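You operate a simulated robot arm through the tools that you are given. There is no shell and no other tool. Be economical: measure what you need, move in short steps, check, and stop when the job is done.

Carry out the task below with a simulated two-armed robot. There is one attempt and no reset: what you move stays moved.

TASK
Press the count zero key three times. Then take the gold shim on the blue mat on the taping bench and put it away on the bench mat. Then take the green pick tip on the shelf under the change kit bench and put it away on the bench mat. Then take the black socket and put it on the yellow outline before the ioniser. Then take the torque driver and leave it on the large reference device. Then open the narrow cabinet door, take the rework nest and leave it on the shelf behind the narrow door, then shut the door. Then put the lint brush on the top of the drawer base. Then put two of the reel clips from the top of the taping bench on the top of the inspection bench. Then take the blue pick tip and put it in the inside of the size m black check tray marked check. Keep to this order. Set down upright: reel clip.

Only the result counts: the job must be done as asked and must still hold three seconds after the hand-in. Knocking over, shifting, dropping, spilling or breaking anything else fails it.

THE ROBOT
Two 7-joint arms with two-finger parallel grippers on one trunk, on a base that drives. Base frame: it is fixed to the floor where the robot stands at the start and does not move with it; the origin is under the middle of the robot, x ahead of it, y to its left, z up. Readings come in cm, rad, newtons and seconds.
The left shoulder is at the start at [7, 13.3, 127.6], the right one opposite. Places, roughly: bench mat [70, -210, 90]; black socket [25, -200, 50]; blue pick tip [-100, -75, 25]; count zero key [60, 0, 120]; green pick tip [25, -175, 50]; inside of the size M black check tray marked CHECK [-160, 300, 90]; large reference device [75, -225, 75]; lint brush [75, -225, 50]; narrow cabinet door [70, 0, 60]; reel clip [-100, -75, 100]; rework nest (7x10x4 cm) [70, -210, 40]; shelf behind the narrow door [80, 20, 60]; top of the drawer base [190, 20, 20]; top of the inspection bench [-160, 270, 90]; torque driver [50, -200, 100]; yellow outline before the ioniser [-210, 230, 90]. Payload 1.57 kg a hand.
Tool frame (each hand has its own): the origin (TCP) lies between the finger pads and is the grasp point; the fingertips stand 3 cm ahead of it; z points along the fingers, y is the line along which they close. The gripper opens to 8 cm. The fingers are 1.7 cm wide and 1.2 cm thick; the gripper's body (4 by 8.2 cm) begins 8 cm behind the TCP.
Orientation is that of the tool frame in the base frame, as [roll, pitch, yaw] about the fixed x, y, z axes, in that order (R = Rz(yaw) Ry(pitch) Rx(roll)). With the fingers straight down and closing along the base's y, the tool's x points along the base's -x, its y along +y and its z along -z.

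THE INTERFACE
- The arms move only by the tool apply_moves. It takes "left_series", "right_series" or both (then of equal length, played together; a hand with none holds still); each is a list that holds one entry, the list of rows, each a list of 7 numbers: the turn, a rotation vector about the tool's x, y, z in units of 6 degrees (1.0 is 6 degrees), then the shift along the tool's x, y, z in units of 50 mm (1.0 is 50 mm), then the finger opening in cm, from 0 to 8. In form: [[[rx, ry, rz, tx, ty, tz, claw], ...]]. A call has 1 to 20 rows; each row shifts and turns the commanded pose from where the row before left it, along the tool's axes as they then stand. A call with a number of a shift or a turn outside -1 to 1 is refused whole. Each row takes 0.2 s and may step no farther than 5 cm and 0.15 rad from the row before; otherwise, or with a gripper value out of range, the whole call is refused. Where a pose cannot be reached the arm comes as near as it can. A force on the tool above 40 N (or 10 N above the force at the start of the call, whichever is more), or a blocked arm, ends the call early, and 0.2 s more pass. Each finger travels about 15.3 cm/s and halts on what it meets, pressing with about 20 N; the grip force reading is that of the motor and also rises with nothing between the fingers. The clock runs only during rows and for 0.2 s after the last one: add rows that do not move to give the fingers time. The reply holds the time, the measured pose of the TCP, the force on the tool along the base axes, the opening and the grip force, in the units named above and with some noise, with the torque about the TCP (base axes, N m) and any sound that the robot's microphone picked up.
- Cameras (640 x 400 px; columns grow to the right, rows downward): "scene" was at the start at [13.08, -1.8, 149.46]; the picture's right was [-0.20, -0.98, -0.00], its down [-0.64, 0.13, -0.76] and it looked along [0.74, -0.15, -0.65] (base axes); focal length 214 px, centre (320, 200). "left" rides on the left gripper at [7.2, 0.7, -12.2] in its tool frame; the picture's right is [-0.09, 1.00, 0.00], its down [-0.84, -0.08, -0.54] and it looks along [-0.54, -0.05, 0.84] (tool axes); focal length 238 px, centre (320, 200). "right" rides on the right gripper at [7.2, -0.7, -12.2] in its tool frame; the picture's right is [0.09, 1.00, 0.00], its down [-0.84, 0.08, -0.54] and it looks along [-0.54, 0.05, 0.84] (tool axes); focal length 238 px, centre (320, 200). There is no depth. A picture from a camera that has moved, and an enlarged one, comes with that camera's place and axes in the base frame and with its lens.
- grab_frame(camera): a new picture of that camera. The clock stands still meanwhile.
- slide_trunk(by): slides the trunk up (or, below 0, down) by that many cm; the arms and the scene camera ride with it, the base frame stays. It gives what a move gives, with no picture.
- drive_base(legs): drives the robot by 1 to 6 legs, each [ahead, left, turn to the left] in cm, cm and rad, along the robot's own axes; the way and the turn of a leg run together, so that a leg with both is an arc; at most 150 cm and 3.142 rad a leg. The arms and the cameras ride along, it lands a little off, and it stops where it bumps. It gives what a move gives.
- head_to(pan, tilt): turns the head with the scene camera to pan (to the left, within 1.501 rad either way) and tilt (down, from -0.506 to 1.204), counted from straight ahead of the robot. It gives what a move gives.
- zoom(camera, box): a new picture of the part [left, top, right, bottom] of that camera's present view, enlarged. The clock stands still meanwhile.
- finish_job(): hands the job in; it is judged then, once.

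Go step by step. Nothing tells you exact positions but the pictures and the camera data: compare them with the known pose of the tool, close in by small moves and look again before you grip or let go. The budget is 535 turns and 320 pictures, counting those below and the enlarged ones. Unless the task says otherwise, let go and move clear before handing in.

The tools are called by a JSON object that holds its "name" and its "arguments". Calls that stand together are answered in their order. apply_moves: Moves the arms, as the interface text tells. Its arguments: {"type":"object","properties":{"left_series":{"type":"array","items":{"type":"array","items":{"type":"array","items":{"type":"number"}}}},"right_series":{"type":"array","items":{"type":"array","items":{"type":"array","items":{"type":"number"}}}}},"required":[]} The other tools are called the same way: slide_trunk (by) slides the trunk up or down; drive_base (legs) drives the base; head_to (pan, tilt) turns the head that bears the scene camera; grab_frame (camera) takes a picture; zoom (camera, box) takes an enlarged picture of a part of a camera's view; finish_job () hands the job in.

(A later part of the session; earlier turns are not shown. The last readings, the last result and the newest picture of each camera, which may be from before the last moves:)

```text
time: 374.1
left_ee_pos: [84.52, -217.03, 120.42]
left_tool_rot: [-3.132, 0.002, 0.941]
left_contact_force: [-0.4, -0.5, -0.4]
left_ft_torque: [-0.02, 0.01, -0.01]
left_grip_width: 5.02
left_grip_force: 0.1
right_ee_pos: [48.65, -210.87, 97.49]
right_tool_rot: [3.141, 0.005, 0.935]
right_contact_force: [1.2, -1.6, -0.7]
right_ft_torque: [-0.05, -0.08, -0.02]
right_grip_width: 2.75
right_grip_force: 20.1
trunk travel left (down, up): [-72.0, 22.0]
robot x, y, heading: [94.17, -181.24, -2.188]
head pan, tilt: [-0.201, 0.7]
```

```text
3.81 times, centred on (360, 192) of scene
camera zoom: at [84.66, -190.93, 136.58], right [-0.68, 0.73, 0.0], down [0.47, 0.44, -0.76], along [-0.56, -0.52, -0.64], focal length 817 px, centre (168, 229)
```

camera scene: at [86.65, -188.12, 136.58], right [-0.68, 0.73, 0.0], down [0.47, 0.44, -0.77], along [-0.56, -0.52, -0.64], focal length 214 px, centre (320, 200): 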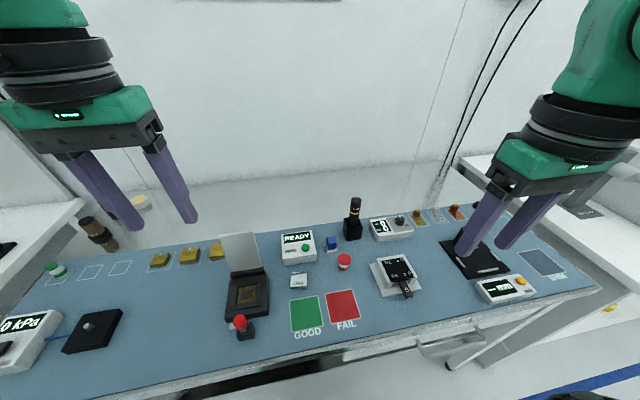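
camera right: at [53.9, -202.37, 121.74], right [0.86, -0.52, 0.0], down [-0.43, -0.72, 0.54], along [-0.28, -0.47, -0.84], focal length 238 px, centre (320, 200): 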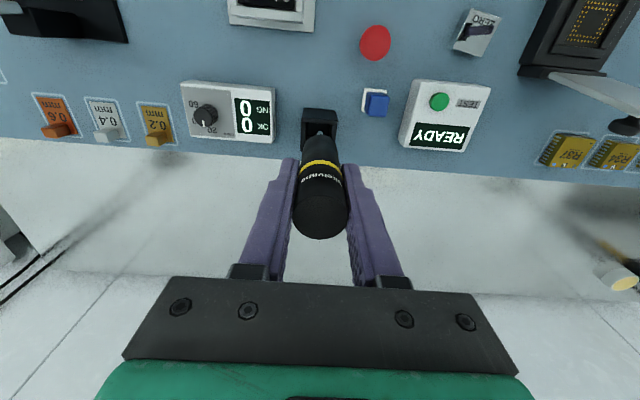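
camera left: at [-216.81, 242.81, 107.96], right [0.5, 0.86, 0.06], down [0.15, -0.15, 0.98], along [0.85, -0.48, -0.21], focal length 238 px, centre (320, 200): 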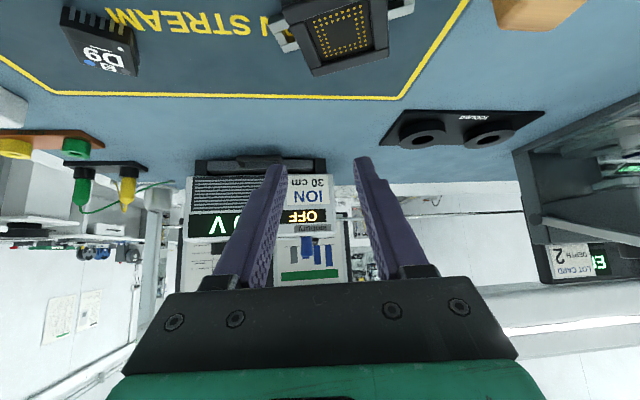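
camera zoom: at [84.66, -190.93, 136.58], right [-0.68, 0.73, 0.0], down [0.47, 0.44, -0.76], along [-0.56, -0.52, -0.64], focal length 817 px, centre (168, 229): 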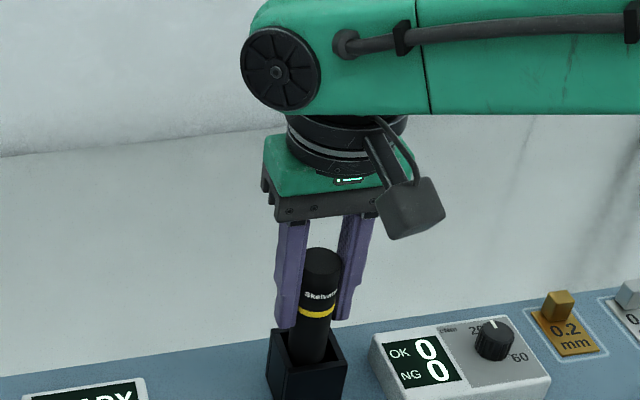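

The driver is back in its holder. Release, rise, fold the right hand back and move the base out.

{"name": "apply_moves", "arguments": {"right_series": [[[0, 0, 0, 0, 0, 0, 3.2], [0, 0, 0, 0, 0, 0, 5], [0, 0, 0, 0, 0, 0, 5], [0, 0, 0, 0, 0, -0.5, 5], [0, 0, 0, 0, 0, -0.7, 5], [0, 0, 0, 0.2, 0, -0.7, 5], [0, 0, 0, 0.4, 0, -0.4, 5], [0, 0, 0, 0.6, 0, -0.1, 5], [0, 0, 0, 0.6, 0, 0, 5], [0, 0, 0, 0.6, 0, 0, 5], [0, 0, 0, 0.4, 0, 0, 5], [0, 0, 0, 0, 0, 0, 5]]]}}

{"name": "drive_base", "arguments": {"legs": [[-38, 0, 0]]}}

{"name": "apply_moves", "arguments": {"right_series": [[[0, -0.96, 0, -0.329, 0, 0.124, 5], [0, -0.96, 0, -0.315, 0, 0.156, 5], [0, -0.96, 0, -0.298, 0, 0.187, 5], [0, -0.96, 0, -0.278, 0, 0.216, 5], [0, -0.96, 0, -0.255, 0, 0.243, 5], [0, -0.96, 0, -0.229, 0, 0.267, 5], [0, -0.96, 0, -0.201, 0, 0.289, 5], [0, -0.96, 0, -0.17, 0, 0.307, 5], [0, -0.96, 0, -0.139, 0, 0.324, 5], [0, -0.96, 0, -0.106, 0, 0.335, 5], [0, -0.96, 0, -0.071, 0, 0.344, 5], [0, -0.96, 0, -0.037, 0, 0.35, 5], [0, -0.96, 0, -0.001, 0, 0.351, 5], [0, 0, 0, 0, 0, 0, 5]]]}}

{"name": "grab_frame", "arguments": {"camera": "scene"}}

```text
time: 376.7
left_ee_pos: [84.48, -217.15, 120.31]
left_tool_rot: [-3.13, 0.004, 0.941]
left_contact_force: [0.5, -1.1, 0.1]
left_ft_torque: [-0.02, 0.02, 0.0]
left_grip_width: 5.02
left_grip_force: 0.0
right_ee_pos: [57.13, -199.59, 109.19]
right_tool_rot: [3.141, 0.004, 0.936]
right_contact_force: [0.9, -0.8, -0.5]
right_ft_torque: [0.03, 0.0, -0.02]
right_grip_width: 5.0
right_grip_force: 0.0
trunk travel left (down, up): [-72.0, 22.0]
robot x, y, heading: [93.98, -181.18, -2.19]
head pan, tilt: [-0.201, 0.7]
```

```text
time: 379.1
left_ee_pos: [106.26, -186.34, 120.34]
left_tool_rot: [-3.133, 0.003, 0.94]
left_contact_force: [-0.2, 0.0, -0.1]
left_ft_torque: [0.03, -0.01, 0.01]
left_grip_width: 5.0
left_grip_force: 0.0
right_ee_pos: [78.9, -168.75, 109.21]
right_tool_rot: [3.141, 0.003, 0.936]
right_contact_force: [-0.1, 0.2, -0.2]
right_ft_torque: [0.0, 0.01, 0.01]
right_grip_width: 4.99
right_grip_force: 0.1
trunk travel left (down, up): [-72.0, 22.0]
robot x, y, heading: [115.56, -150.22, -2.191]
head pan, tilt: [-0.201, 0.7]
```

```text
time: 382.1
left_ee_pos: [106.46, -186.27, 120.3]
left_tool_rot: [-3.131, 0.005, 0.943]
left_contact_force: [0.2, 0.5, 0.9]
left_ft_torque: [0.01, 0.02, -0.02]
left_grip_width: 4.98
left_grip_force: 0.1
right_ee_pos: [66.01, -185.91, 101.35]
right_tool_rot: [3.14, 1.313, 0.932]
right_contact_force: [-0.9, -0.3, 0.5]
right_ft_torque: [-0.02, -0.02, 0.01]
right_grip_width: 4.97
right_grip_force: 0.0
trunk travel left (down, up): [-72.0, 22.0]
robot x, y, heading: [115.82, -150.25, -2.187]
head pan, tilt: [-0.201, 0.7]
```

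```text
148 pictures are left
camera scene: at [106.61, -160.1, 136.58], right [-0.68, 0.73, 0.0], down [0.47, 0.44, -0.77], along [-0.56, -0.52, -0.64], focal length 214 px, centre (320, 200)
```

scene: 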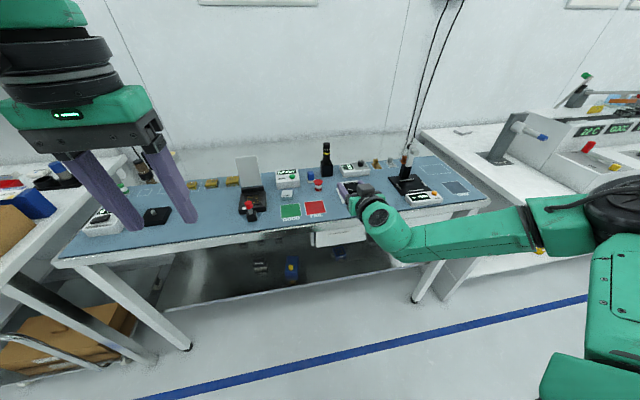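

The forearm would sweep low over the gauge; I'll raise the trunk so that it slopes down to the hand, then lower the hand.

{"name": "slide_trunk", "arguments": {"by": 20}}

{"name": "apply_moves", "arguments": {"right_series": [[[0, 0, 0, 0.58, 0, 0.155, 5], [0, 0, 0, 0.58, 0, 0.155, 5], [0, 0, 0, 0.58, 0, 0.155, 5], [0, 0, 0, 0.58, 0, 0.155, 5], [0, 0, 0, 0.58, 0, 0.155, 5], [0, 0, 0, 0.58, 0, 0.155, 5], [0, 0, 0, 0.58, 0, 0.155, 5], [0, 0, 0, 0, 0, 0, 5]]]}}

{"name": "grab_frame", "arguments": {"camera": "scene"}}

{"name": "grab_frame", "arguments": {"camera": "right"}}

```text
time: 384.3
left_ee_pos: [106.49, -186.24, 140.45]
left_tool_rot: [-3.133, 0.003, 0.942]
left_contact_force: [-0.2, 0.6, 0.3]
left_ft_torque: [0.03, 0.01, -0.02]
left_grip_width: 5.0
left_grip_force: 0.0
right_ee_pos: [66.03, -186.11, 121.39]
right_tool_rot: [3.14, 1.311, 0.935]
right_contact_force: [0.1, -0.6, -0.4]
right_ft_torque: [-0.03, 0.02, 0.0]
right_grip_width: 5.01
right_grip_force: 0.0
trunk travel left (down, up): [-92.0, 2.0]
robot x, y, heading: [116.01, -150.34, -2.191]
head pan, tilt: [-0.201, 0.7]
```

```text
time: 386.1
left_ee_pos: [106.38, -186.3, 140.47]
left_tool_rot: [-3.133, 0.006, 0.941]
left_contact_force: [-0.6, 0.7, -0.2]
left_ft_torque: [0.02, 0.0, 0.0]
left_grip_width: 5.0
left_grip_force: 0.0
right_ee_pos: [64.95, -182.11, 109.35]
right_tool_rot: [3.138, 1.309, 0.934]
right_contact_force: [0.9, 0.0, 0.4]
right_ft_torque: [0.02, -0.02, 0.01]
right_grip_width: 4.99
right_grip_force: 0.0
right hand out of reach, approached as far as the arm can: row 4, 5, 6, 7
trunk travel left (down, up): [-92.0, 2.0]
robot x, y, heading: [116.12, -149.77, -2.195]
head pan, tilt: [-0.201, 0.7]
```

```text
147 pictures are left
camera scene: at [106.54, -160.08, 156.58], right [-0.68, 0.73, 0.0], down [0.47, 0.44, -0.76], along [-0.56, -0.52, -0.64], focal length 214 px, centre (320, 200)
```

scene: 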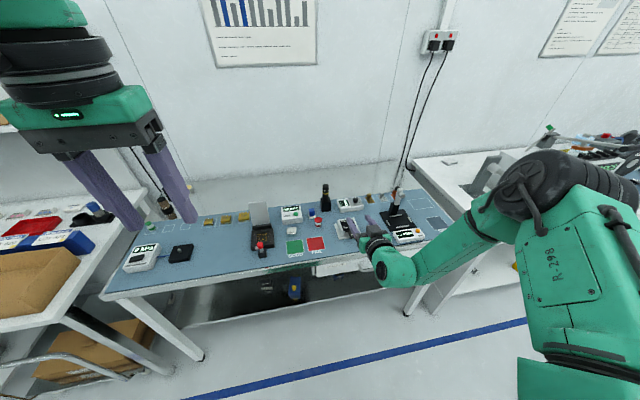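

```text
146 pictures are left
camera right: at [72.47, -170.79, 105.41], right [0.82, -0.57, -0.09], down [0.24, 0.2, 0.95], along [-0.52, -0.8, 0.3], focal length 238 px, centre (320, 200)
```

right: 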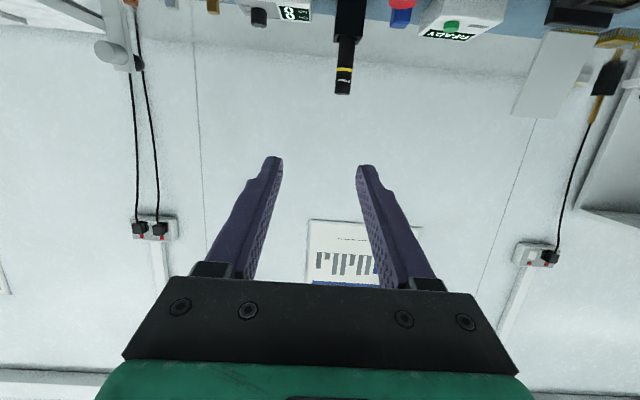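

{"name": "slide_trunk", "arguments": {"by": -10}}

{"name": "drive_base", "arguments": {"legs": [[22, 3.2, 0.005]]}}

{"name": "grab_frame", "arguments": {"camera": "right"}}

{"name": "grab_frame", "arguments": {"camera": "scene"}}

```text
time: 387.4
left_ee_pos: [106.36, -186.23, 130.38]
left_tool_rot: [-3.133, 0.005, 0.942]
left_contact_force: [-0.4, -0.3, -0.6]
left_ft_torque: [0.01, 0.03, 0.01]
left_grip_width: 5.01
left_grip_force: 0.0
right_ee_pos: [64.83, -182.03, 99.4]
right_tool_rot: [3.139, 1.309, 0.936]
right_contact_force: [-0.6, -0.4, -0.2]
right_ft_torque: [-0.02, -0.02, 0.02]
right_grip_width: 4.99
right_grip_force: 0.0
trunk travel left (down, up): [-82.0, 12.0]
robot x, y, heading: [116.09, -150.22, -2.191]
head pan, tilt: [-0.201, 0.7]
```

```text
time: 389.1
left_ee_pos: [96.55, -205.65, 130.52]
left_tool_rot: [-3.133, 0.007, 0.943]
left_contact_force: [-0.3, 0.7, 0.5]
left_ft_torque: [-0.07, 0.0, -0.02]
left_grip_width: 5.03
left_grip_force: 0.2
right_ee_pos: [55.19, -201.76, 99.4]
right_tool_rot: [3.137, 1.311, 0.936]
right_contact_force: [0.0, 1.5, 0.4]
right_ft_torque: [0.0, 0.02, 0.0]
right_grip_width: 5.02
right_grip_force: 0.1
trunk travel left (down, up): [-82.0, 12.0]
robot x, y, heading: [106.02, -169.71, -2.183]
head pan, tilt: [-0.201, 0.7]
```

```text
145 pictures are left
camera right: at [62.66, -190.38, 95.51], right [0.82, -0.57, -0.09], down [0.24, 0.2, 0.95], along [-0.52, -0.8, 0.31], focal length 238 px, centre (320, 200)
```

right: 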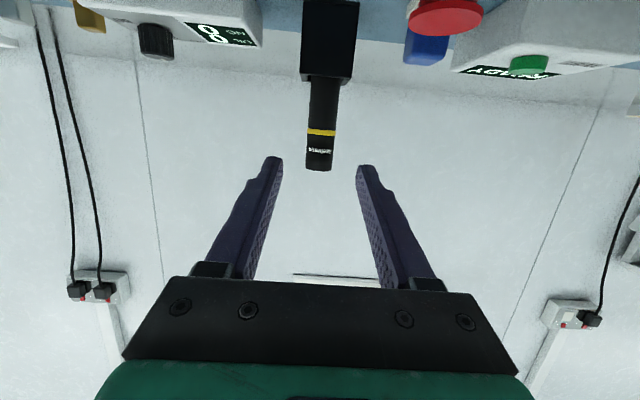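

```text
144 pictures are left
camera scene: at [96.75, -179.48, 146.61], right [-0.68, 0.73, 0.0], down [0.47, 0.44, -0.77], along [-0.56, -0.52, -0.64], focal length 214 px, centre (320, 200)
```

scene: 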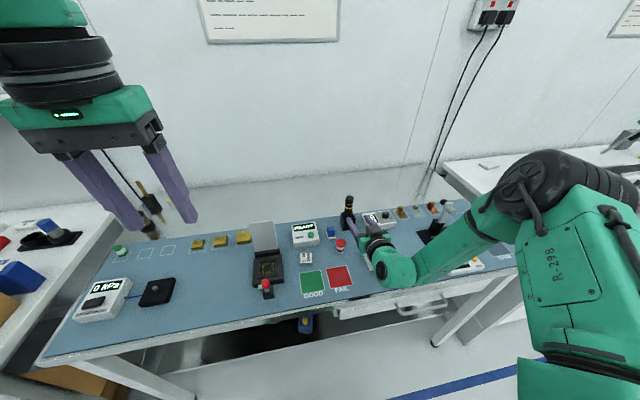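

Lined up. Drive 6 cm ahead and then close in with the arm.

{"name": "drive_base", "arguments": {"legs": [[6, 0, 0]]}}

{"name": "apply_moves", "arguments": {"right_series": [[[0, 0, 0, 0.3, 0, 0.08, 5], [0, 0, 0, 0, 0, 0, 5]]]}}

{"name": "grab_frame", "arguments": {"camera": "right"}}

{"name": "zoom", "arguments": {"camera": "scene", "box": [300, 180, 480, 290]}}

```text
time: 390.1
left_ee_pos: [93.57, -210.07, 130.57]
left_tool_rot: [-3.131, 0.013, 0.944]
left_contact_force: [1.7, 0.7, -0.5]
left_ft_torque: [-0.04, 0.02, 0.04]
left_grip_width: 4.99
left_grip_force: 0.1
right_ee_pos: [52.02, -206.26, 99.67]
right_tool_rot: [3.141, 1.314, 0.937]
right_contact_force: [0.5, 1.3, -0.4]
right_ft_torque: [-0.01, 0.02, 0.0]
right_grip_width: 4.98
right_grip_force: 0.1
trunk travel left (down, up): [-82.0, 12.0]
robot x, y, heading: [102.63, -174.71, -2.186]
head pan, tilt: [-0.201, 0.7]
```

```text
time: 390.7
left_ee_pos: [93.18, -210.58, 130.44]
left_tool_rot: [-3.134, 0.009, 0.944]
left_contact_force: [-0.2, 0.2, -0.3]
left_ft_torque: [-0.04, 0.01, 0.02]
left_grip_width: 4.99
left_grip_force: 0.1
right_ee_pos: [51.6, -206.08, 99.06]
right_tool_rot: [3.135, 1.307, 0.934]
right_contact_force: [-0.2, 0.0, 0.0]
right_ft_torque: [0.02, -0.01, 0.0]
right_grip_width: 4.99
right_grip_force: 0.0
right hand out of reach, approached as far as the arm can: row 1
trunk travel left (down, up): [-82.0, 12.0]
robot x, y, heading: [102.3, -174.58, -2.185]
head pan, tilt: [-0.201, 0.7]
```

```text
143 pictures are left
camera right: at [59.14, -194.71, 95.25], right [0.82, -0.57, -0.09], down [0.24, 0.2, 0.95], along [-0.52, -0.8, 0.3], focal length 238 px, centre (320, 200)
```

right: 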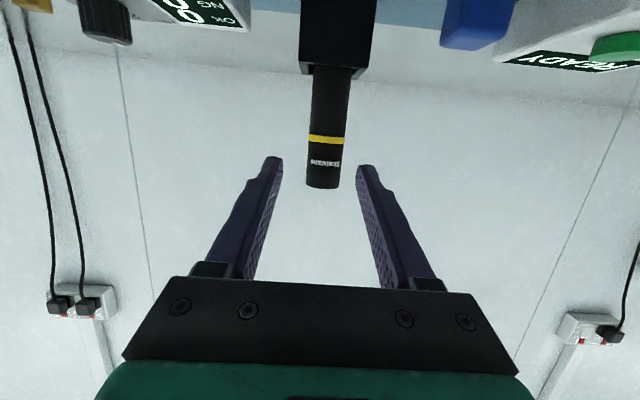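

```text
3.56 times, centred on (390, 235) of scene
camera zoom: at [93.38, -184.33, 146.61], right [-0.68, 0.73, 0.0], down [0.47, 0.44, -0.77], along [-0.56, -0.53, -0.64], focal length 763 px, centre (71, 76)
```

zoom: 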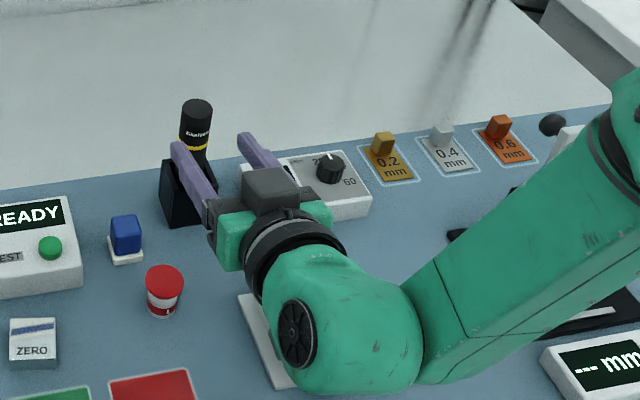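

{"name": "slide_trunk", "arguments": {"by": -2.2}}

{"name": "drive_base", "arguments": {"legs": [[3.5, 0, 0]]}}

{"name": "grab_frame", "arguments": {"camera": "right"}}

```text
time: 391.4
left_ee_pos: [93.17, -210.85, 128.38]
left_tool_rot: [-3.134, 0.005, 0.944]
left_contact_force: [-0.6, -0.7, 0.1]
left_ft_torque: [-0.03, -0.02, 0.02]
left_grip_width: 5.0
left_grip_force: 0.1
right_ee_pos: [51.52, -206.22, 96.82]
right_tool_rot: [3.139, 1.307, 0.938]
right_contact_force: [-0.6, 0.3, 0.1]
right_ft_torque: [-0.02, -0.01, -0.01]
right_grip_width: 5.0
right_grip_force: 0.1
trunk travel left (down, up): [-79.8, 14.2]
robot x, y, heading: [102.41, -174.86, -2.184]
head pan, tilt: [-0.201, 0.7]
```

```text
time: 392.2
left_ee_pos: [91.39, -212.94, 128.39]
left_tool_rot: [-3.134, 0.012, 0.943]
left_contact_force: [0.3, -0.2, 0.7]
left_ft_torque: [-0.05, 0.03, -0.02]
left_grip_width: 5.01
left_grip_force: 0.0
right_ee_pos: [49.73, -208.65, 97.16]
right_tool_rot: [3.138, 1.312, 0.938]
right_contact_force: [0.3, 0.8, -0.3]
right_ft_torque: [0.03, -0.03, 0.0]
right_grip_width: 5.0
right_grip_force: 0.1
trunk travel left (down, up): [-79.8, 14.2]
robot x, y, heading: [100.51, -177.58, -2.186]
head pan, tilt: [-0.201, 0.7]
```

```text
141 pictures are left
camera right: at [57.34, -197.27, 93.21], right [0.82, -0.57, -0.09], down [0.25, 0.21, 0.95], along [-0.52, -0.8, 0.31], focal length 238 px, centre (320, 200)
```

right: 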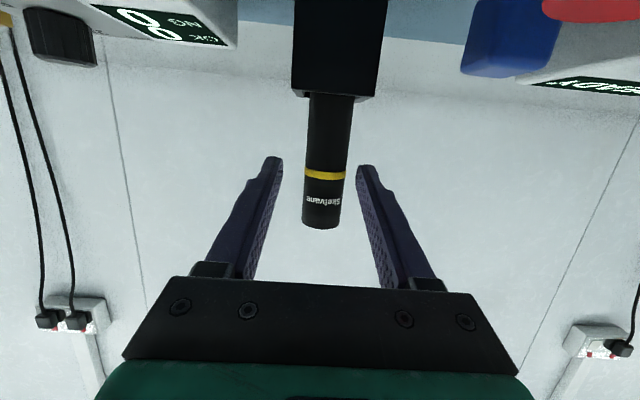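

{"name": "drive_base", "arguments": {"legs": [[2, 0, 0]]}}

{"name": "apply_moves", "arguments": {"right_series": [[[0, 0, 0, 0, 0, 0, 3.8], [0, 0, 0, 0, 0, 0, 2.8], [0, 0, 0, 0, 0, 0, 1.8], [0, 0, 0, 0, 0, 0, 1.5], [0, 0, 0, 0, 0, 0, 1.5]]]}}

{"name": "grab_frame", "arguments": {"camera": "right"}}

{"name": "zoom", "arguments": {"camera": "scene", "box": [300, 170, 480, 290]}}

```text
time: 393.0
left_ee_pos: [90.23, -214.81, 128.47]
left_tool_rot: [-3.131, 0.009, 0.943]
left_contact_force: [0.0, 1.2, -0.7]
left_ft_torque: [-0.02, 0.03, 0.03]
left_grip_width: 5.02
left_grip_force: 0.0
right_ee_pos: [48.49, -210.51, 97.07]
right_tool_rot: [3.139, 1.311, 0.938]
right_contact_force: [0.5, -0.8, 0.0]
right_ft_torque: [-0.01, -0.02, -0.01]
right_grip_width: 5.0
right_grip_force: 0.1
trunk travel left (down, up): [-79.8, 14.2]
robot x, y, heading: [99.71, -178.83, -2.191]
head pan, tilt: [-0.201, 0.7]
```

```text
time: 394.2
left_ee_pos: [89.91, -215.18, 128.21]
left_tool_rot: [-3.131, 0.008, 0.944]
left_contact_force: [1.0, -0.2, -0.3]
left_ft_torque: [0.0, 0.01, 0.01]
left_grip_width: 5.01
left_grip_force: 0.0
right_ee_pos: [48.36, -210.68, 96.88]
right_tool_rot: [3.138, 1.309, 0.935]
right_contact_force: [2.0, 1.4, 0.1]
right_ft_torque: [0.1, -0.09, 0.02]
right_grip_width: 2.74
right_grip_force: 20.0
trunk travel left (down, up): [-79.8, 14.2]
robot x, y, heading: [99.77, -179.15, -2.185]
head pan, tilt: [-0.201, 0.7]
```

```text
140 pictures are left
camera right: at [55.9, -199.28, 92.94], right [0.82, -0.57, -0.09], down [0.24, 0.2, 0.95], along [-0.52, -0.8, 0.3], focal length 238 px, centre (320, 200)
```

right: 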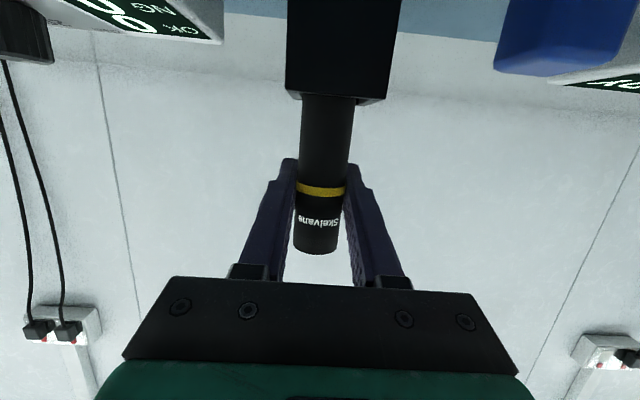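

```text
3.33 times, centred on (390, 230) of scene
camera zoom: at [90.06, -189.01, 144.38], right [-0.68, 0.73, 0.0], down [0.47, 0.44, -0.76], along [-0.56, -0.52, -0.64], focal length 715 px, centre (87, 100)
```

zoom: 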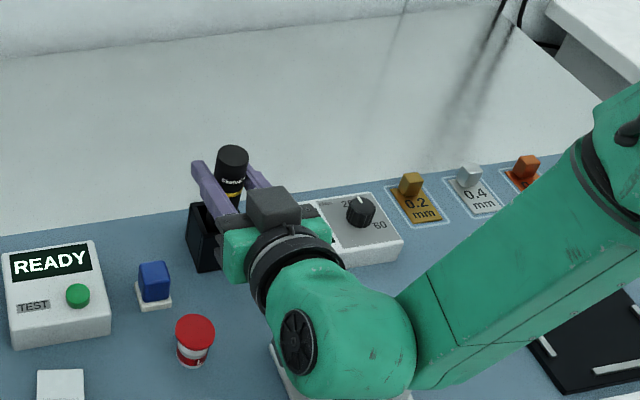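

Gripped from the front. Lift with the trunk, then back out.

{"name": "slide_trunk", "arguments": {"by": 11}}

{"name": "grab_frame", "arguments": {"camera": "right"}}

{"name": "drive_base", "arguments": {"legs": [[-40, 0, 0]]}}

{"name": "grab_frame", "arguments": {"camera": "scene"}}

```text
time: 395.6
left_ee_pos: [89.84, -215.14, 139.27]
left_tool_rot: [-3.133, 0.005, 0.944]
left_contact_force: [-0.1, -0.4, 0.0]
left_ft_torque: [-0.01, 0.01, 0.01]
left_grip_width: 5.01
left_grip_force: 0.0
right_ee_pos: [48.31, -210.69, 107.74]
right_tool_rot: [3.138, 1.305, 0.935]
right_contact_force: [1.0, -0.3, -2.5]
right_ft_torque: [-0.03, 0.02, 0.0]
right_grip_width: 2.79
right_grip_force: 19.9
trunk travel left (down, up): [-90.8, 3.2]
robot x, y, heading: [99.73, -178.77, -2.185]
head pan, tilt: [-0.201, 0.7]
```

```text
138 pictures are left
camera right: at [55.86, -199.31, 103.92], right [0.82, -0.57, -0.09], down [0.24, 0.2, 0.95], along [-0.52, -0.8, 0.3], focal length 238 px, centre (320, 200)
```

right: 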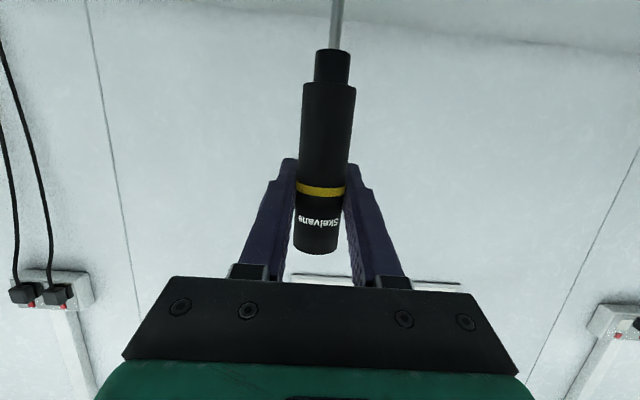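

```text
time: 398.1
left_ee_pos: [112.73, -183.17, 139.07]
left_tool_rot: [-3.133, 0.004, 0.955]
left_contact_force: [-0.1, 0.4, -0.1]
left_ft_torque: [-0.04, -0.01, -0.02]
left_grip_width: 4.98
left_grip_force: 0.1
right_ee_pos: [71.19, -178.9, 107.7]
right_tool_rot: [3.14, 1.305, 0.943]
right_contact_force: [-0.4, 0.8, -2.2]
right_ft_torque: [0.01, 0.03, 0.0]
right_grip_width: 2.77
right_grip_force: 20.0
trunk travel left (down, up): [-90.8, 3.2]
robot x, y, heading: [121.9, -146.45, -2.174]
head pan, tilt: [-0.201, 0.7]
```

```text
137 pictures are left
camera scene: at [112.61, -157.02, 155.34], right [-0.69, 0.72, 0.0], down [0.47, 0.45, -0.76], along [-0.55, -0.53, -0.65], focal length 214 px, centre (320, 200)
```

scene: 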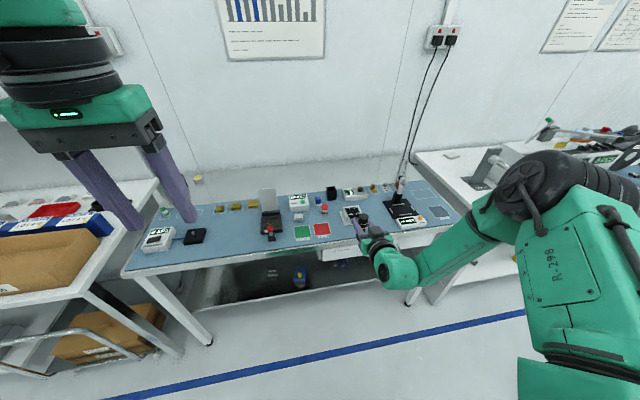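

Driver is out and held. Raise the hand, then turn it down so that the driver comes level.

{"name": "apply_moves", "arguments": {"right_series": [[[0, 0, 0, -0.58, 0, -0.155, 1.5], [0, 0, 0, -0.58, 0, -0.155, 1.5], [0, 0, 0, -0.58, 0, -0.155, 1.5], [0, 0, 0, -0.58, 0, -0.155, 1.5], [0, 0.96, 0, 0.037, 0, -0.35, 1.5], [0, 0.96, 0, 0.071, 0, -0.344, 1.5], [0, 0.96, 0, 0.106, 0, -0.335, 1.5], [0, 0.96, 0, 0.139, 0, -0.324, 1.5], [0, 0.96, 0, 0.17, 0, -0.307, 1.5], [0, 0.96, 0, 0.201, 0, -0.289, 1.5], [0, 0.96, 0, 0.229, 0, -0.267, 1.5], [0, 0.96, 0, 0.255, 0, -0.243, 1.5], [0, 0.96, 0, 0.278, 0, -0.216, 1.5], [0, 0.96, 0, 0.298, 0, -0.187, 1.5], [0, 0.96, 0, 0.315, 0, -0.156, 1.5], [0, 0.96, 0, 0.329, 0, -0.124, 1.5], [0, 0.96, 0, 0.34, 0, -0.09, 1.5], [0, 0, 0, 0, 0, 0, 1.5]]]}}

{"name": "grab_frame", "arguments": {"camera": "scene"}}

{"name": "grab_frame", "arguments": {"camera": "right"}}

```text
time: 401.9
left_ee_pos: [112.84, -182.94, 139.22]
left_tool_rot: [-3.134, 0.006, 0.953]
left_contact_force: [-0.4, -0.6, -0.4]
left_ft_torque: [0.0, 0.03, 0.01]
left_grip_width: 5.0
left_grip_force: 0.0
right_ee_pos: [79.15, -162.62, 121.63]
right_tool_rot: [-3.141, 0.174, 0.945]
right_contact_force: [0.0, -0.6, -1.2]
right_ft_torque: [-0.06, 0.01, -0.02]
right_grip_width: 2.77
right_grip_force: 20.2
right hand out of reach, approached as far as the arm can: row 10, 11, 12
trunk travel left (down, up): [-90.8, 3.2]
robot x, y, heading: [121.82, -146.23, -2.178]
head pan, tilt: [-0.201, 0.7]
```

```text
136 pictures are left
camera scene: at [112.75, -156.73, 155.37], right [-0.69, 0.72, 0.0], down [0.47, 0.45, -0.76], along [-0.55, -0.53, -0.64], focal length 214 px, centre (320, 200)
```

scene: 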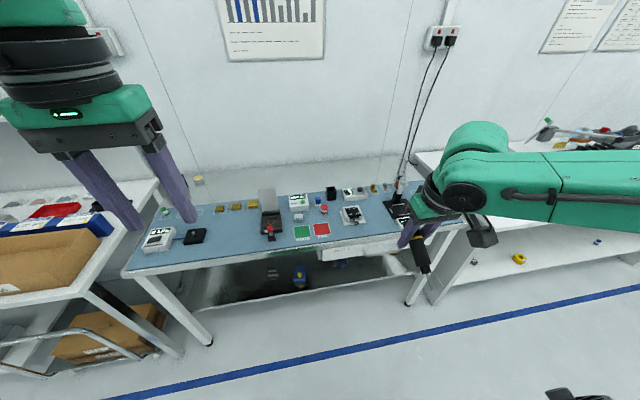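

```text
135 pictures are left
camera right: at [84.06, -154.75, 132.18], right [0.86, -0.51, -0.02], down [-0.36, -0.64, 0.68], along [-0.36, -0.58, -0.73], focal length 238 px, centre (320, 200)
```

right: 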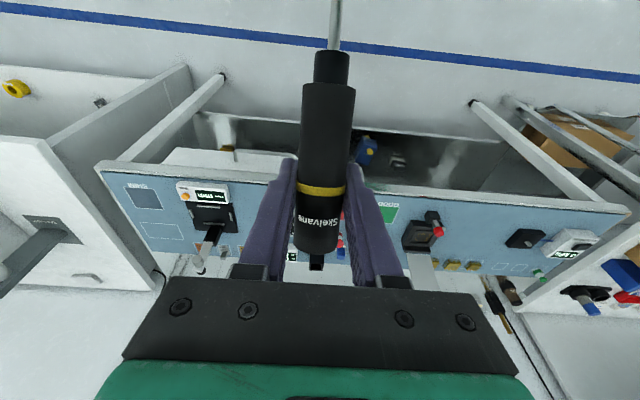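

Home-like pose now. Turn a further 24° so the driver is level.

{"name": "apply_moves", "arguments": {"right_series": [[[0, 1, 0, 0, 0, 0, 1.5], [0, 1, 0, 0, 0, 0, 1.5], [0, 1, 0, 0, 0, 0, 1.5], [0, 1, 0, 0, 0, 0, 1.5], [0, 0, 0, 0, 0, 0, 1.5]]]}}

{"name": "zoom", "arguments": {"camera": "scene", "box": [340, 160, 540, 285]}}

```text
time: 403.1
left_ee_pos: [112.81, -182.86, 139.32]
left_tool_rot: [-3.134, 0.004, 0.952]
left_contact_force: [-0.4, -1.0, -0.3]
left_ft_torque: [0.01, 0.0, 0.03]
left_grip_width: 5.02
left_grip_force: 0.1
right_ee_pos: [79.28, -162.64, 121.62]
right_tool_rot: [-3.137, -0.247, 0.945]
right_contact_force: [-0.2, 0.3, -3.1]
right_ft_torque: [-0.04, 0.01, 0.0]
right_grip_width: 2.79
right_grip_force: 20.3
trunk travel left (down, up): [-90.8, 3.2]
robot x, y, heading: [122.17, -146.72, -2.176]
head pan, tilt: [-0.201, 0.7]
```

```text
3.20 times, centred on (440, 222) of scene
camera zoom: at [112.77, -156.75, 155.37], right [-0.69, 0.72, 0.0], down [0.47, 0.45, -0.76], along [-0.55, -0.53, -0.64], focal length 686 px, centre (-64, 128)
```

zoom: 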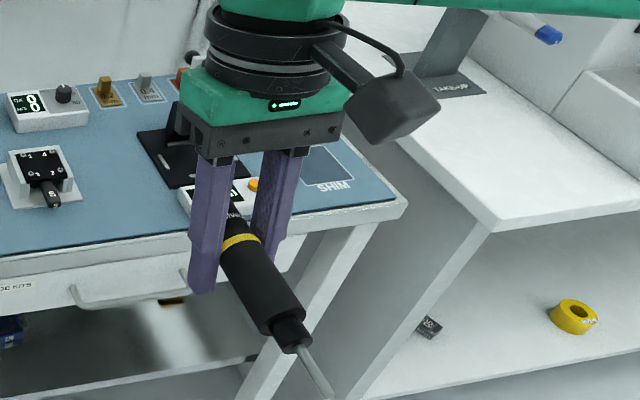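

The driver is level with its bit toward me. Drive over to the reference devices.

{"name": "drive_base", "arguments": {"legs": [[0, 30, -0.012], [30, 0, 0]]}}

{"name": "head_to", "arguments": {"pan": -0.2, "tilt": 0.8}}

{"name": "grab_frame", "arguments": {"camera": "scene"}}

{"name": "zoom", "arguments": {"camera": "scene", "box": [200, 120, 400, 245]}}

```text
time: 406.8
left_ee_pos: [120.68, -223.81, 139.52]
left_tool_rot: [-3.132, 0.009, 0.947]
left_contact_force: [0.6, 0.7, -0.6]
left_ft_torque: [-0.04, 0.04, 0.0]
left_grip_width: 5.0
left_grip_force: 0.0
right_ee_pos: [87.22, -203.33, 121.73]
right_tool_rot: [-3.137, -0.241, 0.937]
right_contact_force: [0.1, 0.2, -2.1]
right_ft_torque: [-0.08, -0.02, 0.01]
right_grip_width: 2.75
right_grip_force: 20.0
trunk travel left (down, up): [-90.8, 3.2]
robot x, y, heading: [130.17, -188.14, -2.184]
head pan, tilt: [-0.201, 0.7]
```

```text
time: 407.4
left_ee_pos: [120.5, -223.87, 139.19]
left_tool_rot: [-3.134, 0.007, 0.945]
left_contact_force: [1.4, -0.4, 0.5]
left_ft_torque: [0.0, 0.0, 0.0]
left_grip_width: 5.02
left_grip_force: 0.0
right_ee_pos: [87.08, -203.52, 121.58]
right_tool_rot: [-3.14, -0.243, 0.938]
right_contact_force: [0.1, 0.8, -1.2]
right_ft_torque: [-0.02, 0.01, 0.05]
right_grip_width: 2.75
right_grip_force: 20.0
trunk travel left (down, up): [-90.8, 3.2]
robot x, y, heading: [129.73, -187.73, -2.183]
head pan, tilt: [-0.201, 0.799]
```

```text
133 pictures are left
camera scene: at [120.92, -197.52, 154.57], right [-0.69, 0.73, 0.0], down [0.52, 0.49, -0.7], along [-0.51, -0.48, -0.72], focal length 214 px, centre (320, 200)
```

scene: 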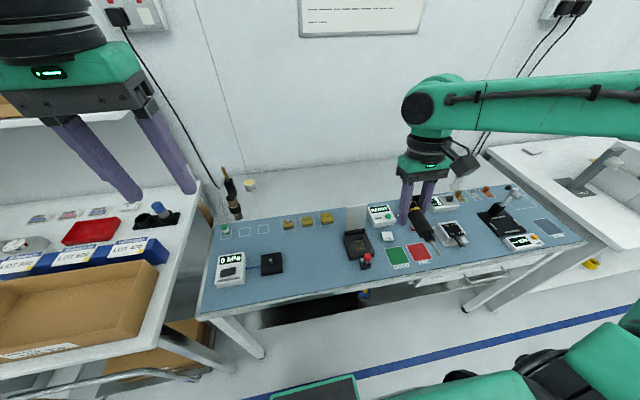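

```text
3.20 times, centred on (300, 182) of scene
camera zoom: at [120.92, -197.52, 154.57], right [-0.69, 0.73, 0.0], down [0.52, 0.49, -0.7], along [-0.51, -0.48, -0.72], focal length 686 px, centre (384, 256)
```

zoom: 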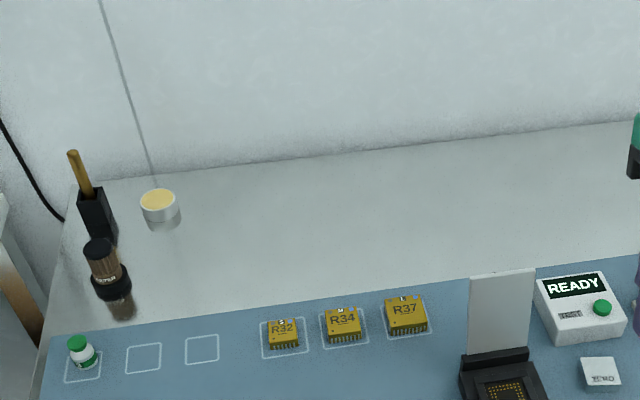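

R37 centres at about [78.5, -233.6], top z≈88. I'll turn the tool 90° so that the driver lies along the row with its bit to the right; try it here in the air.

{"name": "apply_moves", "arguments": {"right_series": [[[0.24, 0, -0.97, 0, 0, 0, 1.5], [0.24, 0, -0.97, 0, 0, 0, 1.5], [0.24, 0, -0.97, 0, 0, 0, 1.5], [0.24, 0, -0.97, 0, 0, 0, 1.5], [0.24, 0, -0.97, 0, 0, 0, 1.5], [0.24, 0, -0.97, 0, 0, 0, 1.5], [0.24, 0, -0.97, 0, 0, 0, 1.5], [0.24, 0, -0.97, 0, 0, 0, 1.5], [0.24, 0, -0.97, 0, 0, 0, 1.5], [0.24, 0, -0.97, 0, 0, 0, 1.5], [0.24, 0, -0.97, 0, 0, 0, 1.5], [0.24, 0, -0.97, 0, 0, 0, 1.5], [0.24, 0, -0.97, 0, 0, 0, 1.5], [0.24, 0, -0.97, 0, 0, 0, 1.5], [0.24, 0, -0.97, 0, 0, 0, 1.5], [0, 0, 0, 0, 0, 0, 1.5]]]}}

{"name": "zoom", "arguments": {"camera": "scene", "box": [300, 60, 540, 210]}}

```text
time: 410.8
left_ee_pos: [120.42, -224.01, 139.22]
left_tool_rot: [-3.133, 0.007, 0.947]
left_contact_force: [-0.9, -0.2, -0.4]
left_ft_torque: [0.0, -0.02, 0.01]
left_grip_width: 5.01
left_grip_force: 0.0
right_ee_pos: [86.98, -203.53, 121.56]
right_tool_rot: [3.141, -0.246, 2.508]
right_contact_force: [-1.1, 0.4, -1.7]
right_ft_torque: [-0.04, -0.04, 0.0]
right_grip_width: 2.77
right_grip_force: 20.4
trunk travel left (down, up): [-90.8, 3.2]
robot x, y, heading: [129.63, -187.92, -2.185]
head pan, tilt: [-0.201, 0.799]
```

```text
2.67 times, centred on (420, 135) of scene
camera zoom: at [120.82, -197.64, 154.55], right [-0.69, 0.73, 0.0], down [0.52, 0.49, -0.7], along [-0.51, -0.48, -0.72], focal length 572 px, centre (53, 373)
```

zoom: 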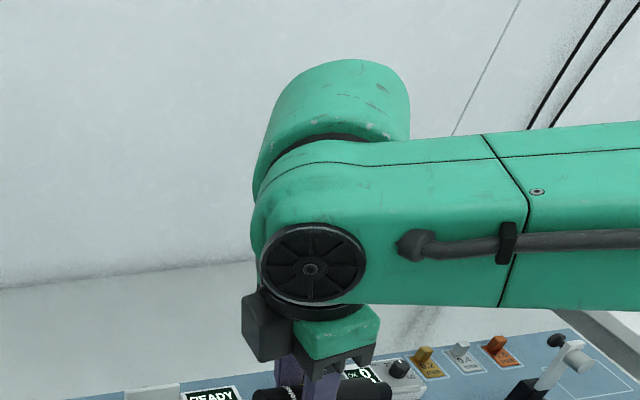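

{"name": "grab_frame", "arguments": {"camera": "right"}}

{"name": "grab_frame", "arguments": {"camera": "scene"}}

```text
130 pictures are left
camera right: at [83.38, -201.8, 134.98], right [0.52, 0.86, 0.02], down [0.81, -0.5, 0.32], along [0.29, -0.15, -0.95], focal length 238 px, centre (320, 200)
```

right: 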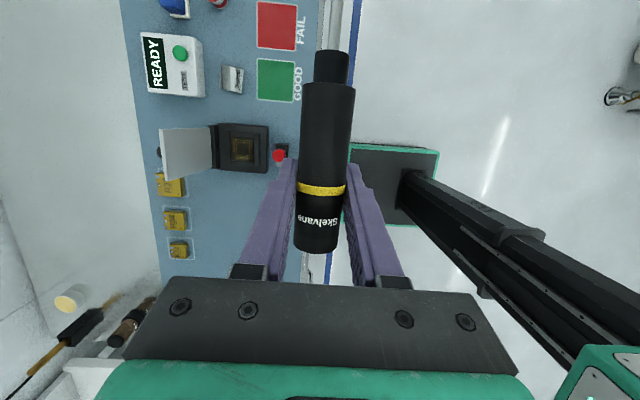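

```text
129 pictures are left
camera scene: at [120.82, -197.64, 154.55], right [-0.69, 0.73, 0.0], down [0.52, 0.49, -0.7], along [-0.51, -0.48, -0.72], focal length 214 px, centre (320, 200)
```

scene: 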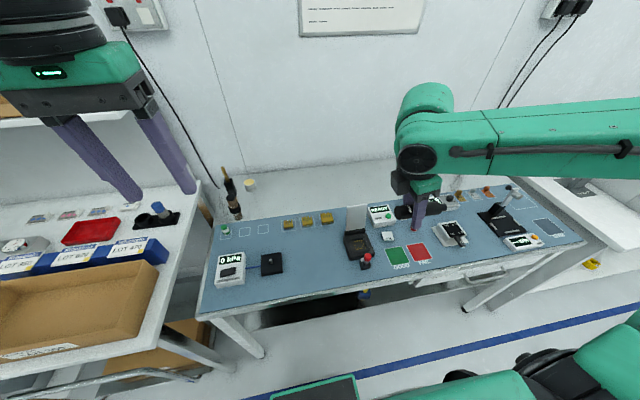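

The turn works and the bit points right. To place it safely I'll first lay the driver on free mat, then regrip it at its balance point with the fingertips only.

{"name": "drive_base", "arguments": {"legs": [[0, 17, 0], [6, 0, 0]]}}

{"name": "slide_trunk", "arguments": {"by": -14}}

{"name": "grab_frame", "arguments": {"camera": "scene"}}

{"name": "grab_frame", "arguments": {"camera": "right"}}

```text
time: 412.9
left_ee_pos: [131.06, -237.54, 139.65]
left_tool_rot: [-3.134, 0.017, 0.939]
left_contact_force: [-0.1, 0.8, 0.3]
left_ft_torque: [-0.08, 0.06, -0.02]
left_grip_width: 5.0
left_grip_force: 0.0
right_ee_pos: [97.67, -217.07, 121.86]
right_tool_rot: [-3.132, -0.244, 2.499]
right_contact_force: [0.2, 0.5, -1.6]
right_ft_torque: [-0.12, 0.04, 0.06]
right_grip_width: 2.74
right_grip_force: 20.4
trunk travel left (down, up): [-90.8, 3.2]
robot x, y, heading: [139.92, -202.56, -2.191]
head pan, tilt: [-0.201, 0.799]
```

```text
time: 414.5
left_ee_pos: [130.36, -238.63, 125.25]
left_tool_rot: [-3.131, 0.007, 0.938]
left_contact_force: [0.2, -0.6, 0.1]
left_ft_torque: [0.02, 0.0, -0.04]
left_grip_width: 4.99
left_grip_force: 0.1
right_ee_pos: [97.11, -217.97, 107.52]
right_tool_rot: [3.139, -0.246, 2.502]
right_contact_force: [0.1, -0.3, -2.5]
right_ft_torque: [0.03, -0.02, 0.01]
right_grip_width: 2.74
right_grip_force: 20.1
trunk travel left (down, up): [-76.8, 17.2]
robot x, y, heading: [140.04, -202.56, -2.187]
head pan, tilt: [-0.201, 0.799]
```

```text
128 pictures are left
camera scene: at [130.99, -212.21, 140.55], right [-0.68, 0.73, 0.0], down [0.52, 0.49, -0.7], along [-0.51, -0.48, -0.72], focal length 214 px, centre (320, 200)
```

scene: 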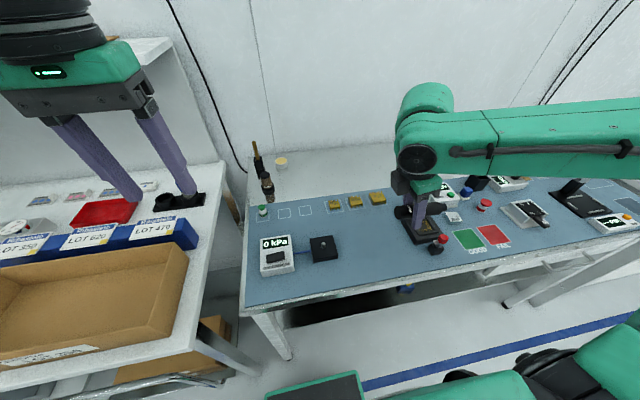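

```text
127 pictures are left
camera right: at [93.54, -216.14, 120.98], right [0.52, 0.85, 0.02], down [0.8, -0.5, 0.32], along [0.29, -0.15, -0.95], focal length 238 px, centre (320, 200)
```

right: 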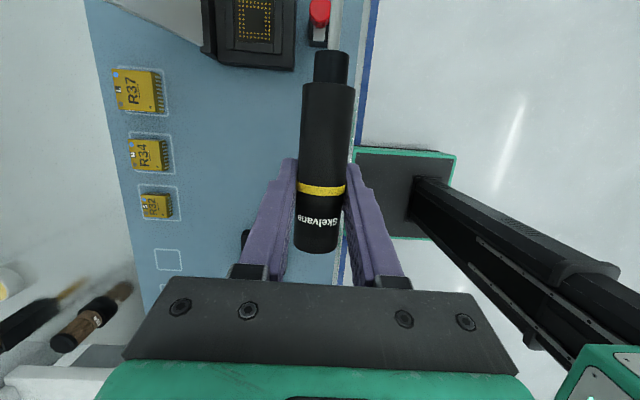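

{"name": "apply_moves", "arguments": {"right_series": [[[0, 0, 0, -0.291, -0.252, -0.073, 1.5], [0, 0, 0, -0.291, -0.252, -0.073, 1.5], [0, 0, 0, -0.291, -0.252, -0.073, 1.5], [0, 0, 0, -0.291, -0.252, -0.073, 1.5], [0, 0, 0, -0.291, -0.252, -0.073, 1.5], [0, 0, 0, -0.141, 0, 0.562, 1.5], [0, 0, 0, -0.141, 0, 0.562, 1.5], [0, 0, 0, -0.141, 0, 0.562, 1.5], [0, 0, 0, -0.141, 0, 0.562, 1.5], [0, 0, 0, -0.1, 0, 0.4, 1.5], [0, 0, 0, 0, 0, 0, 1.5]]]}}

{"name": "zoom", "arguments": {"camera": "scene", "box": [300, 150, 500, 275]}}

{"name": "grab_frame", "arguments": {"camera": "right"}}

```text
time: 416.9
left_ee_pos: [130.48, -238.52, 125.32]
left_tool_rot: [-3.131, 0.007, 0.939]
left_contact_force: [0.8, 0.7, 0.0]
left_ft_torque: [-0.01, -0.01, 0.02]
left_grip_width: 4.99
left_grip_force: 0.2
right_ee_pos: [99.31, -227.24, 93.79]
right_tool_rot: [3.141, -0.248, 2.5]
right_contact_force: [-0.3, -0.3, -2.1]
right_ft_torque: [-0.01, -0.04, -0.02]
right_grip_width: 2.74
right_grip_force: 20.0
trunk travel left (down, up): [-76.8, 17.2]
robot x, y, heading: [140.33, -202.76, -2.191]
head pan, tilt: [-0.201, 0.799]
```

```text
3.20 times, centred on (400, 212) of scene
camera zoom: at [131.04, -212.18, 140.55], right [-0.68, 0.73, 0.0], down [0.52, 0.49, -0.7], along [-0.51, -0.48, -0.72], focal length 686 px, centre (64, 160)
```

zoom: 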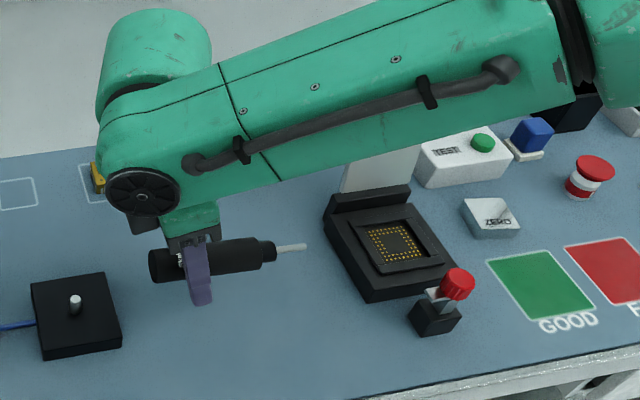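

```text
125 pictures are left
camera right: at [95.8, -225.49, 107.24], right [0.52, 0.85, 0.02], down [0.8, -0.5, 0.32], along [0.29, -0.15, -0.95], focal length 238 px, centre (320, 200)
```

right: 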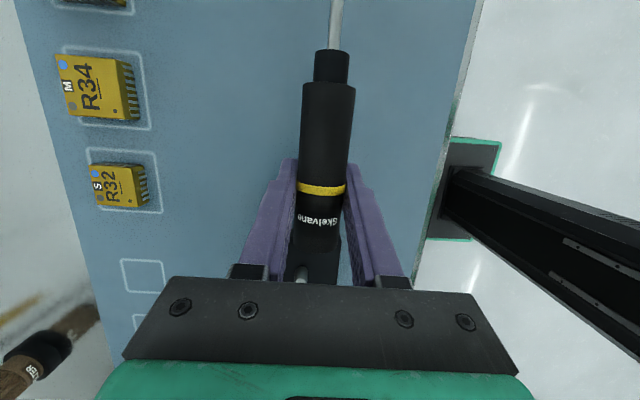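

The driver's balance point is only ~1.5 cm from the grip, so fingertip-only gripping is needed. I'll lower until the tips nearly touch the mat, open slightly so the driver settles between the fingers, then regrip lower.

{"name": "apply_moves", "arguments": {"right_series": [[[0, 0, 0, -0.073, 0, 0.291, 1.5], [0, 0, 0, -0.073, 0, 0.291, 1.5], [0, 0, 0, -0.05, 0, 0.2, 1.5], [0, 0, 0, 0, 0, 0, 1.5]]]}}

{"name": "zoom", "arguments": {"camera": "scene", "box": [320, 190, 440, 265]}}

```text
time: 417.9
left_ee_pos: [130.46, -238.64, 125.29]
left_tool_rot: [-3.132, 0.006, 0.937]
left_contact_force: [-0.3, -0.2, 0.5]
left_ft_torque: [-0.01, 0.03, 0.0]
left_grip_width: 5.01
left_grip_force: 0.1
right_ee_pos: [99.36, -227.51, 89.78]
right_tool_rot: [-3.141, -0.246, 2.5]
right_contact_force: [0.0, 0.5, -2.7]
right_ft_torque: [-0.04, -0.04, 0.0]
right_grip_width: 2.7
right_grip_force: 20.0
trunk travel left (down, up): [-76.8, 17.2]
robot x, y, heading: [140.2, -202.95, -2.189]
head pan, tilt: [-0.201, 0.799]
```

```text
5.33 times, centred on (380, 228) of scene
camera zoom: at [131.0, -212.19, 140.55], right [-0.68, 0.73, 0.0], down [0.52, 0.49, -0.7], along [-0.51, -0.48, -0.72], focal length 1144 px, centre (0, 53)
```

zoom: 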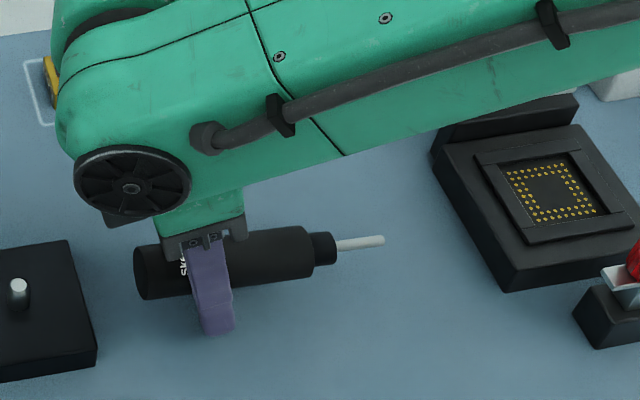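

{"name": "apply_moves", "arguments": {"right_series": [[[0, 0, 0, -0.015, 0, 0.06, 1.5], [0, 0, 0, 0, 0, 0, 1.5], [0, 0, 0, 0, 0, 0, 2.85], [0, 0, 0, 0, 0, 0, 3.0], [0, 0, 0, 0, 0, 0, 3.0], [0, 0, 0, 0, 0, 0, 3.0]]]}}

{"name": "zoom", "arguments": {"camera": "scene", "box": [320, 190, 440, 265]}}

{"name": "grab_frame", "arguments": {"camera": "right"}}

```text
time: 419.3
left_ee_pos: [130.53, -238.61, 125.25]
left_tool_rot: [-3.131, 0.008, 0.939]
left_contact_force: [-0.2, 0.4, 0.0]
left_ft_torque: [-0.01, 0.04, -0.02]
left_grip_width: 5.01
left_grip_force: 0.0
right_ee_pos: [99.38, -227.41, 89.67]
right_tool_rot: [-3.141, -0.245, 2.502]
right_contact_force: [-1.0, 0.1, -0.3]
right_ft_torque: [0.02, -0.03, 0.0]
right_grip_width: 2.99
right_grip_force: 0.0
trunk travel left (down, up): [-76.8, 17.2]
robot x, y, heading: [140.3, -202.33, -2.186]
head pan, tilt: [-0.201, 0.799]
```

```text
5.33 times, centred on (380, 228) of scene
camera zoom: at [131.04, -212.16, 140.55], right [-0.68, 0.73, 0.0], down [0.52, 0.49, -0.7], along [-0.51, -0.48, -0.72], focal length 1144 px, centre (0, 53)
```

zoom: 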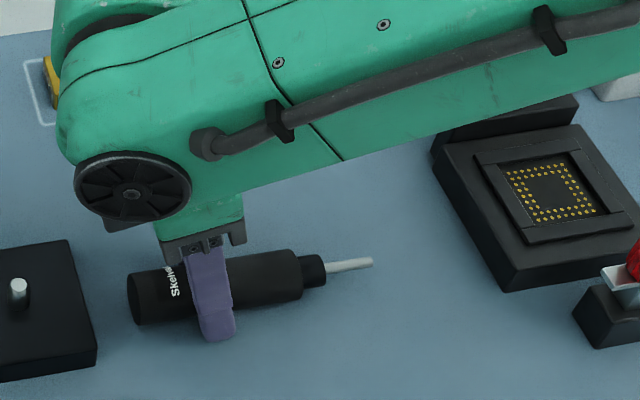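

```text
122 pictures are left
camera right: at [95.77, -225.54, 103.06], right [0.52, 0.85, 0.02], down [0.8, -0.5, 0.32], along [0.29, -0.15, -0.95], focal length 238 px, centre (320, 200)
```

right: 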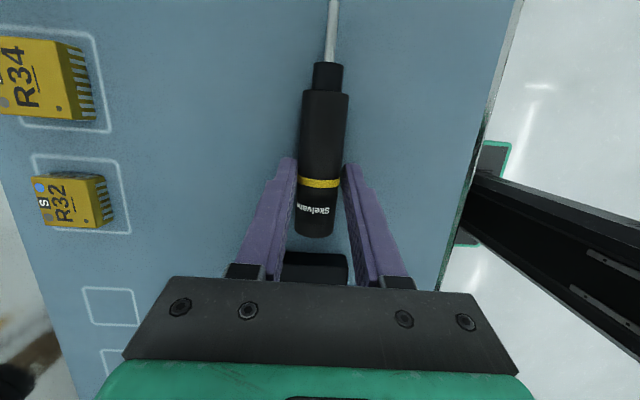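

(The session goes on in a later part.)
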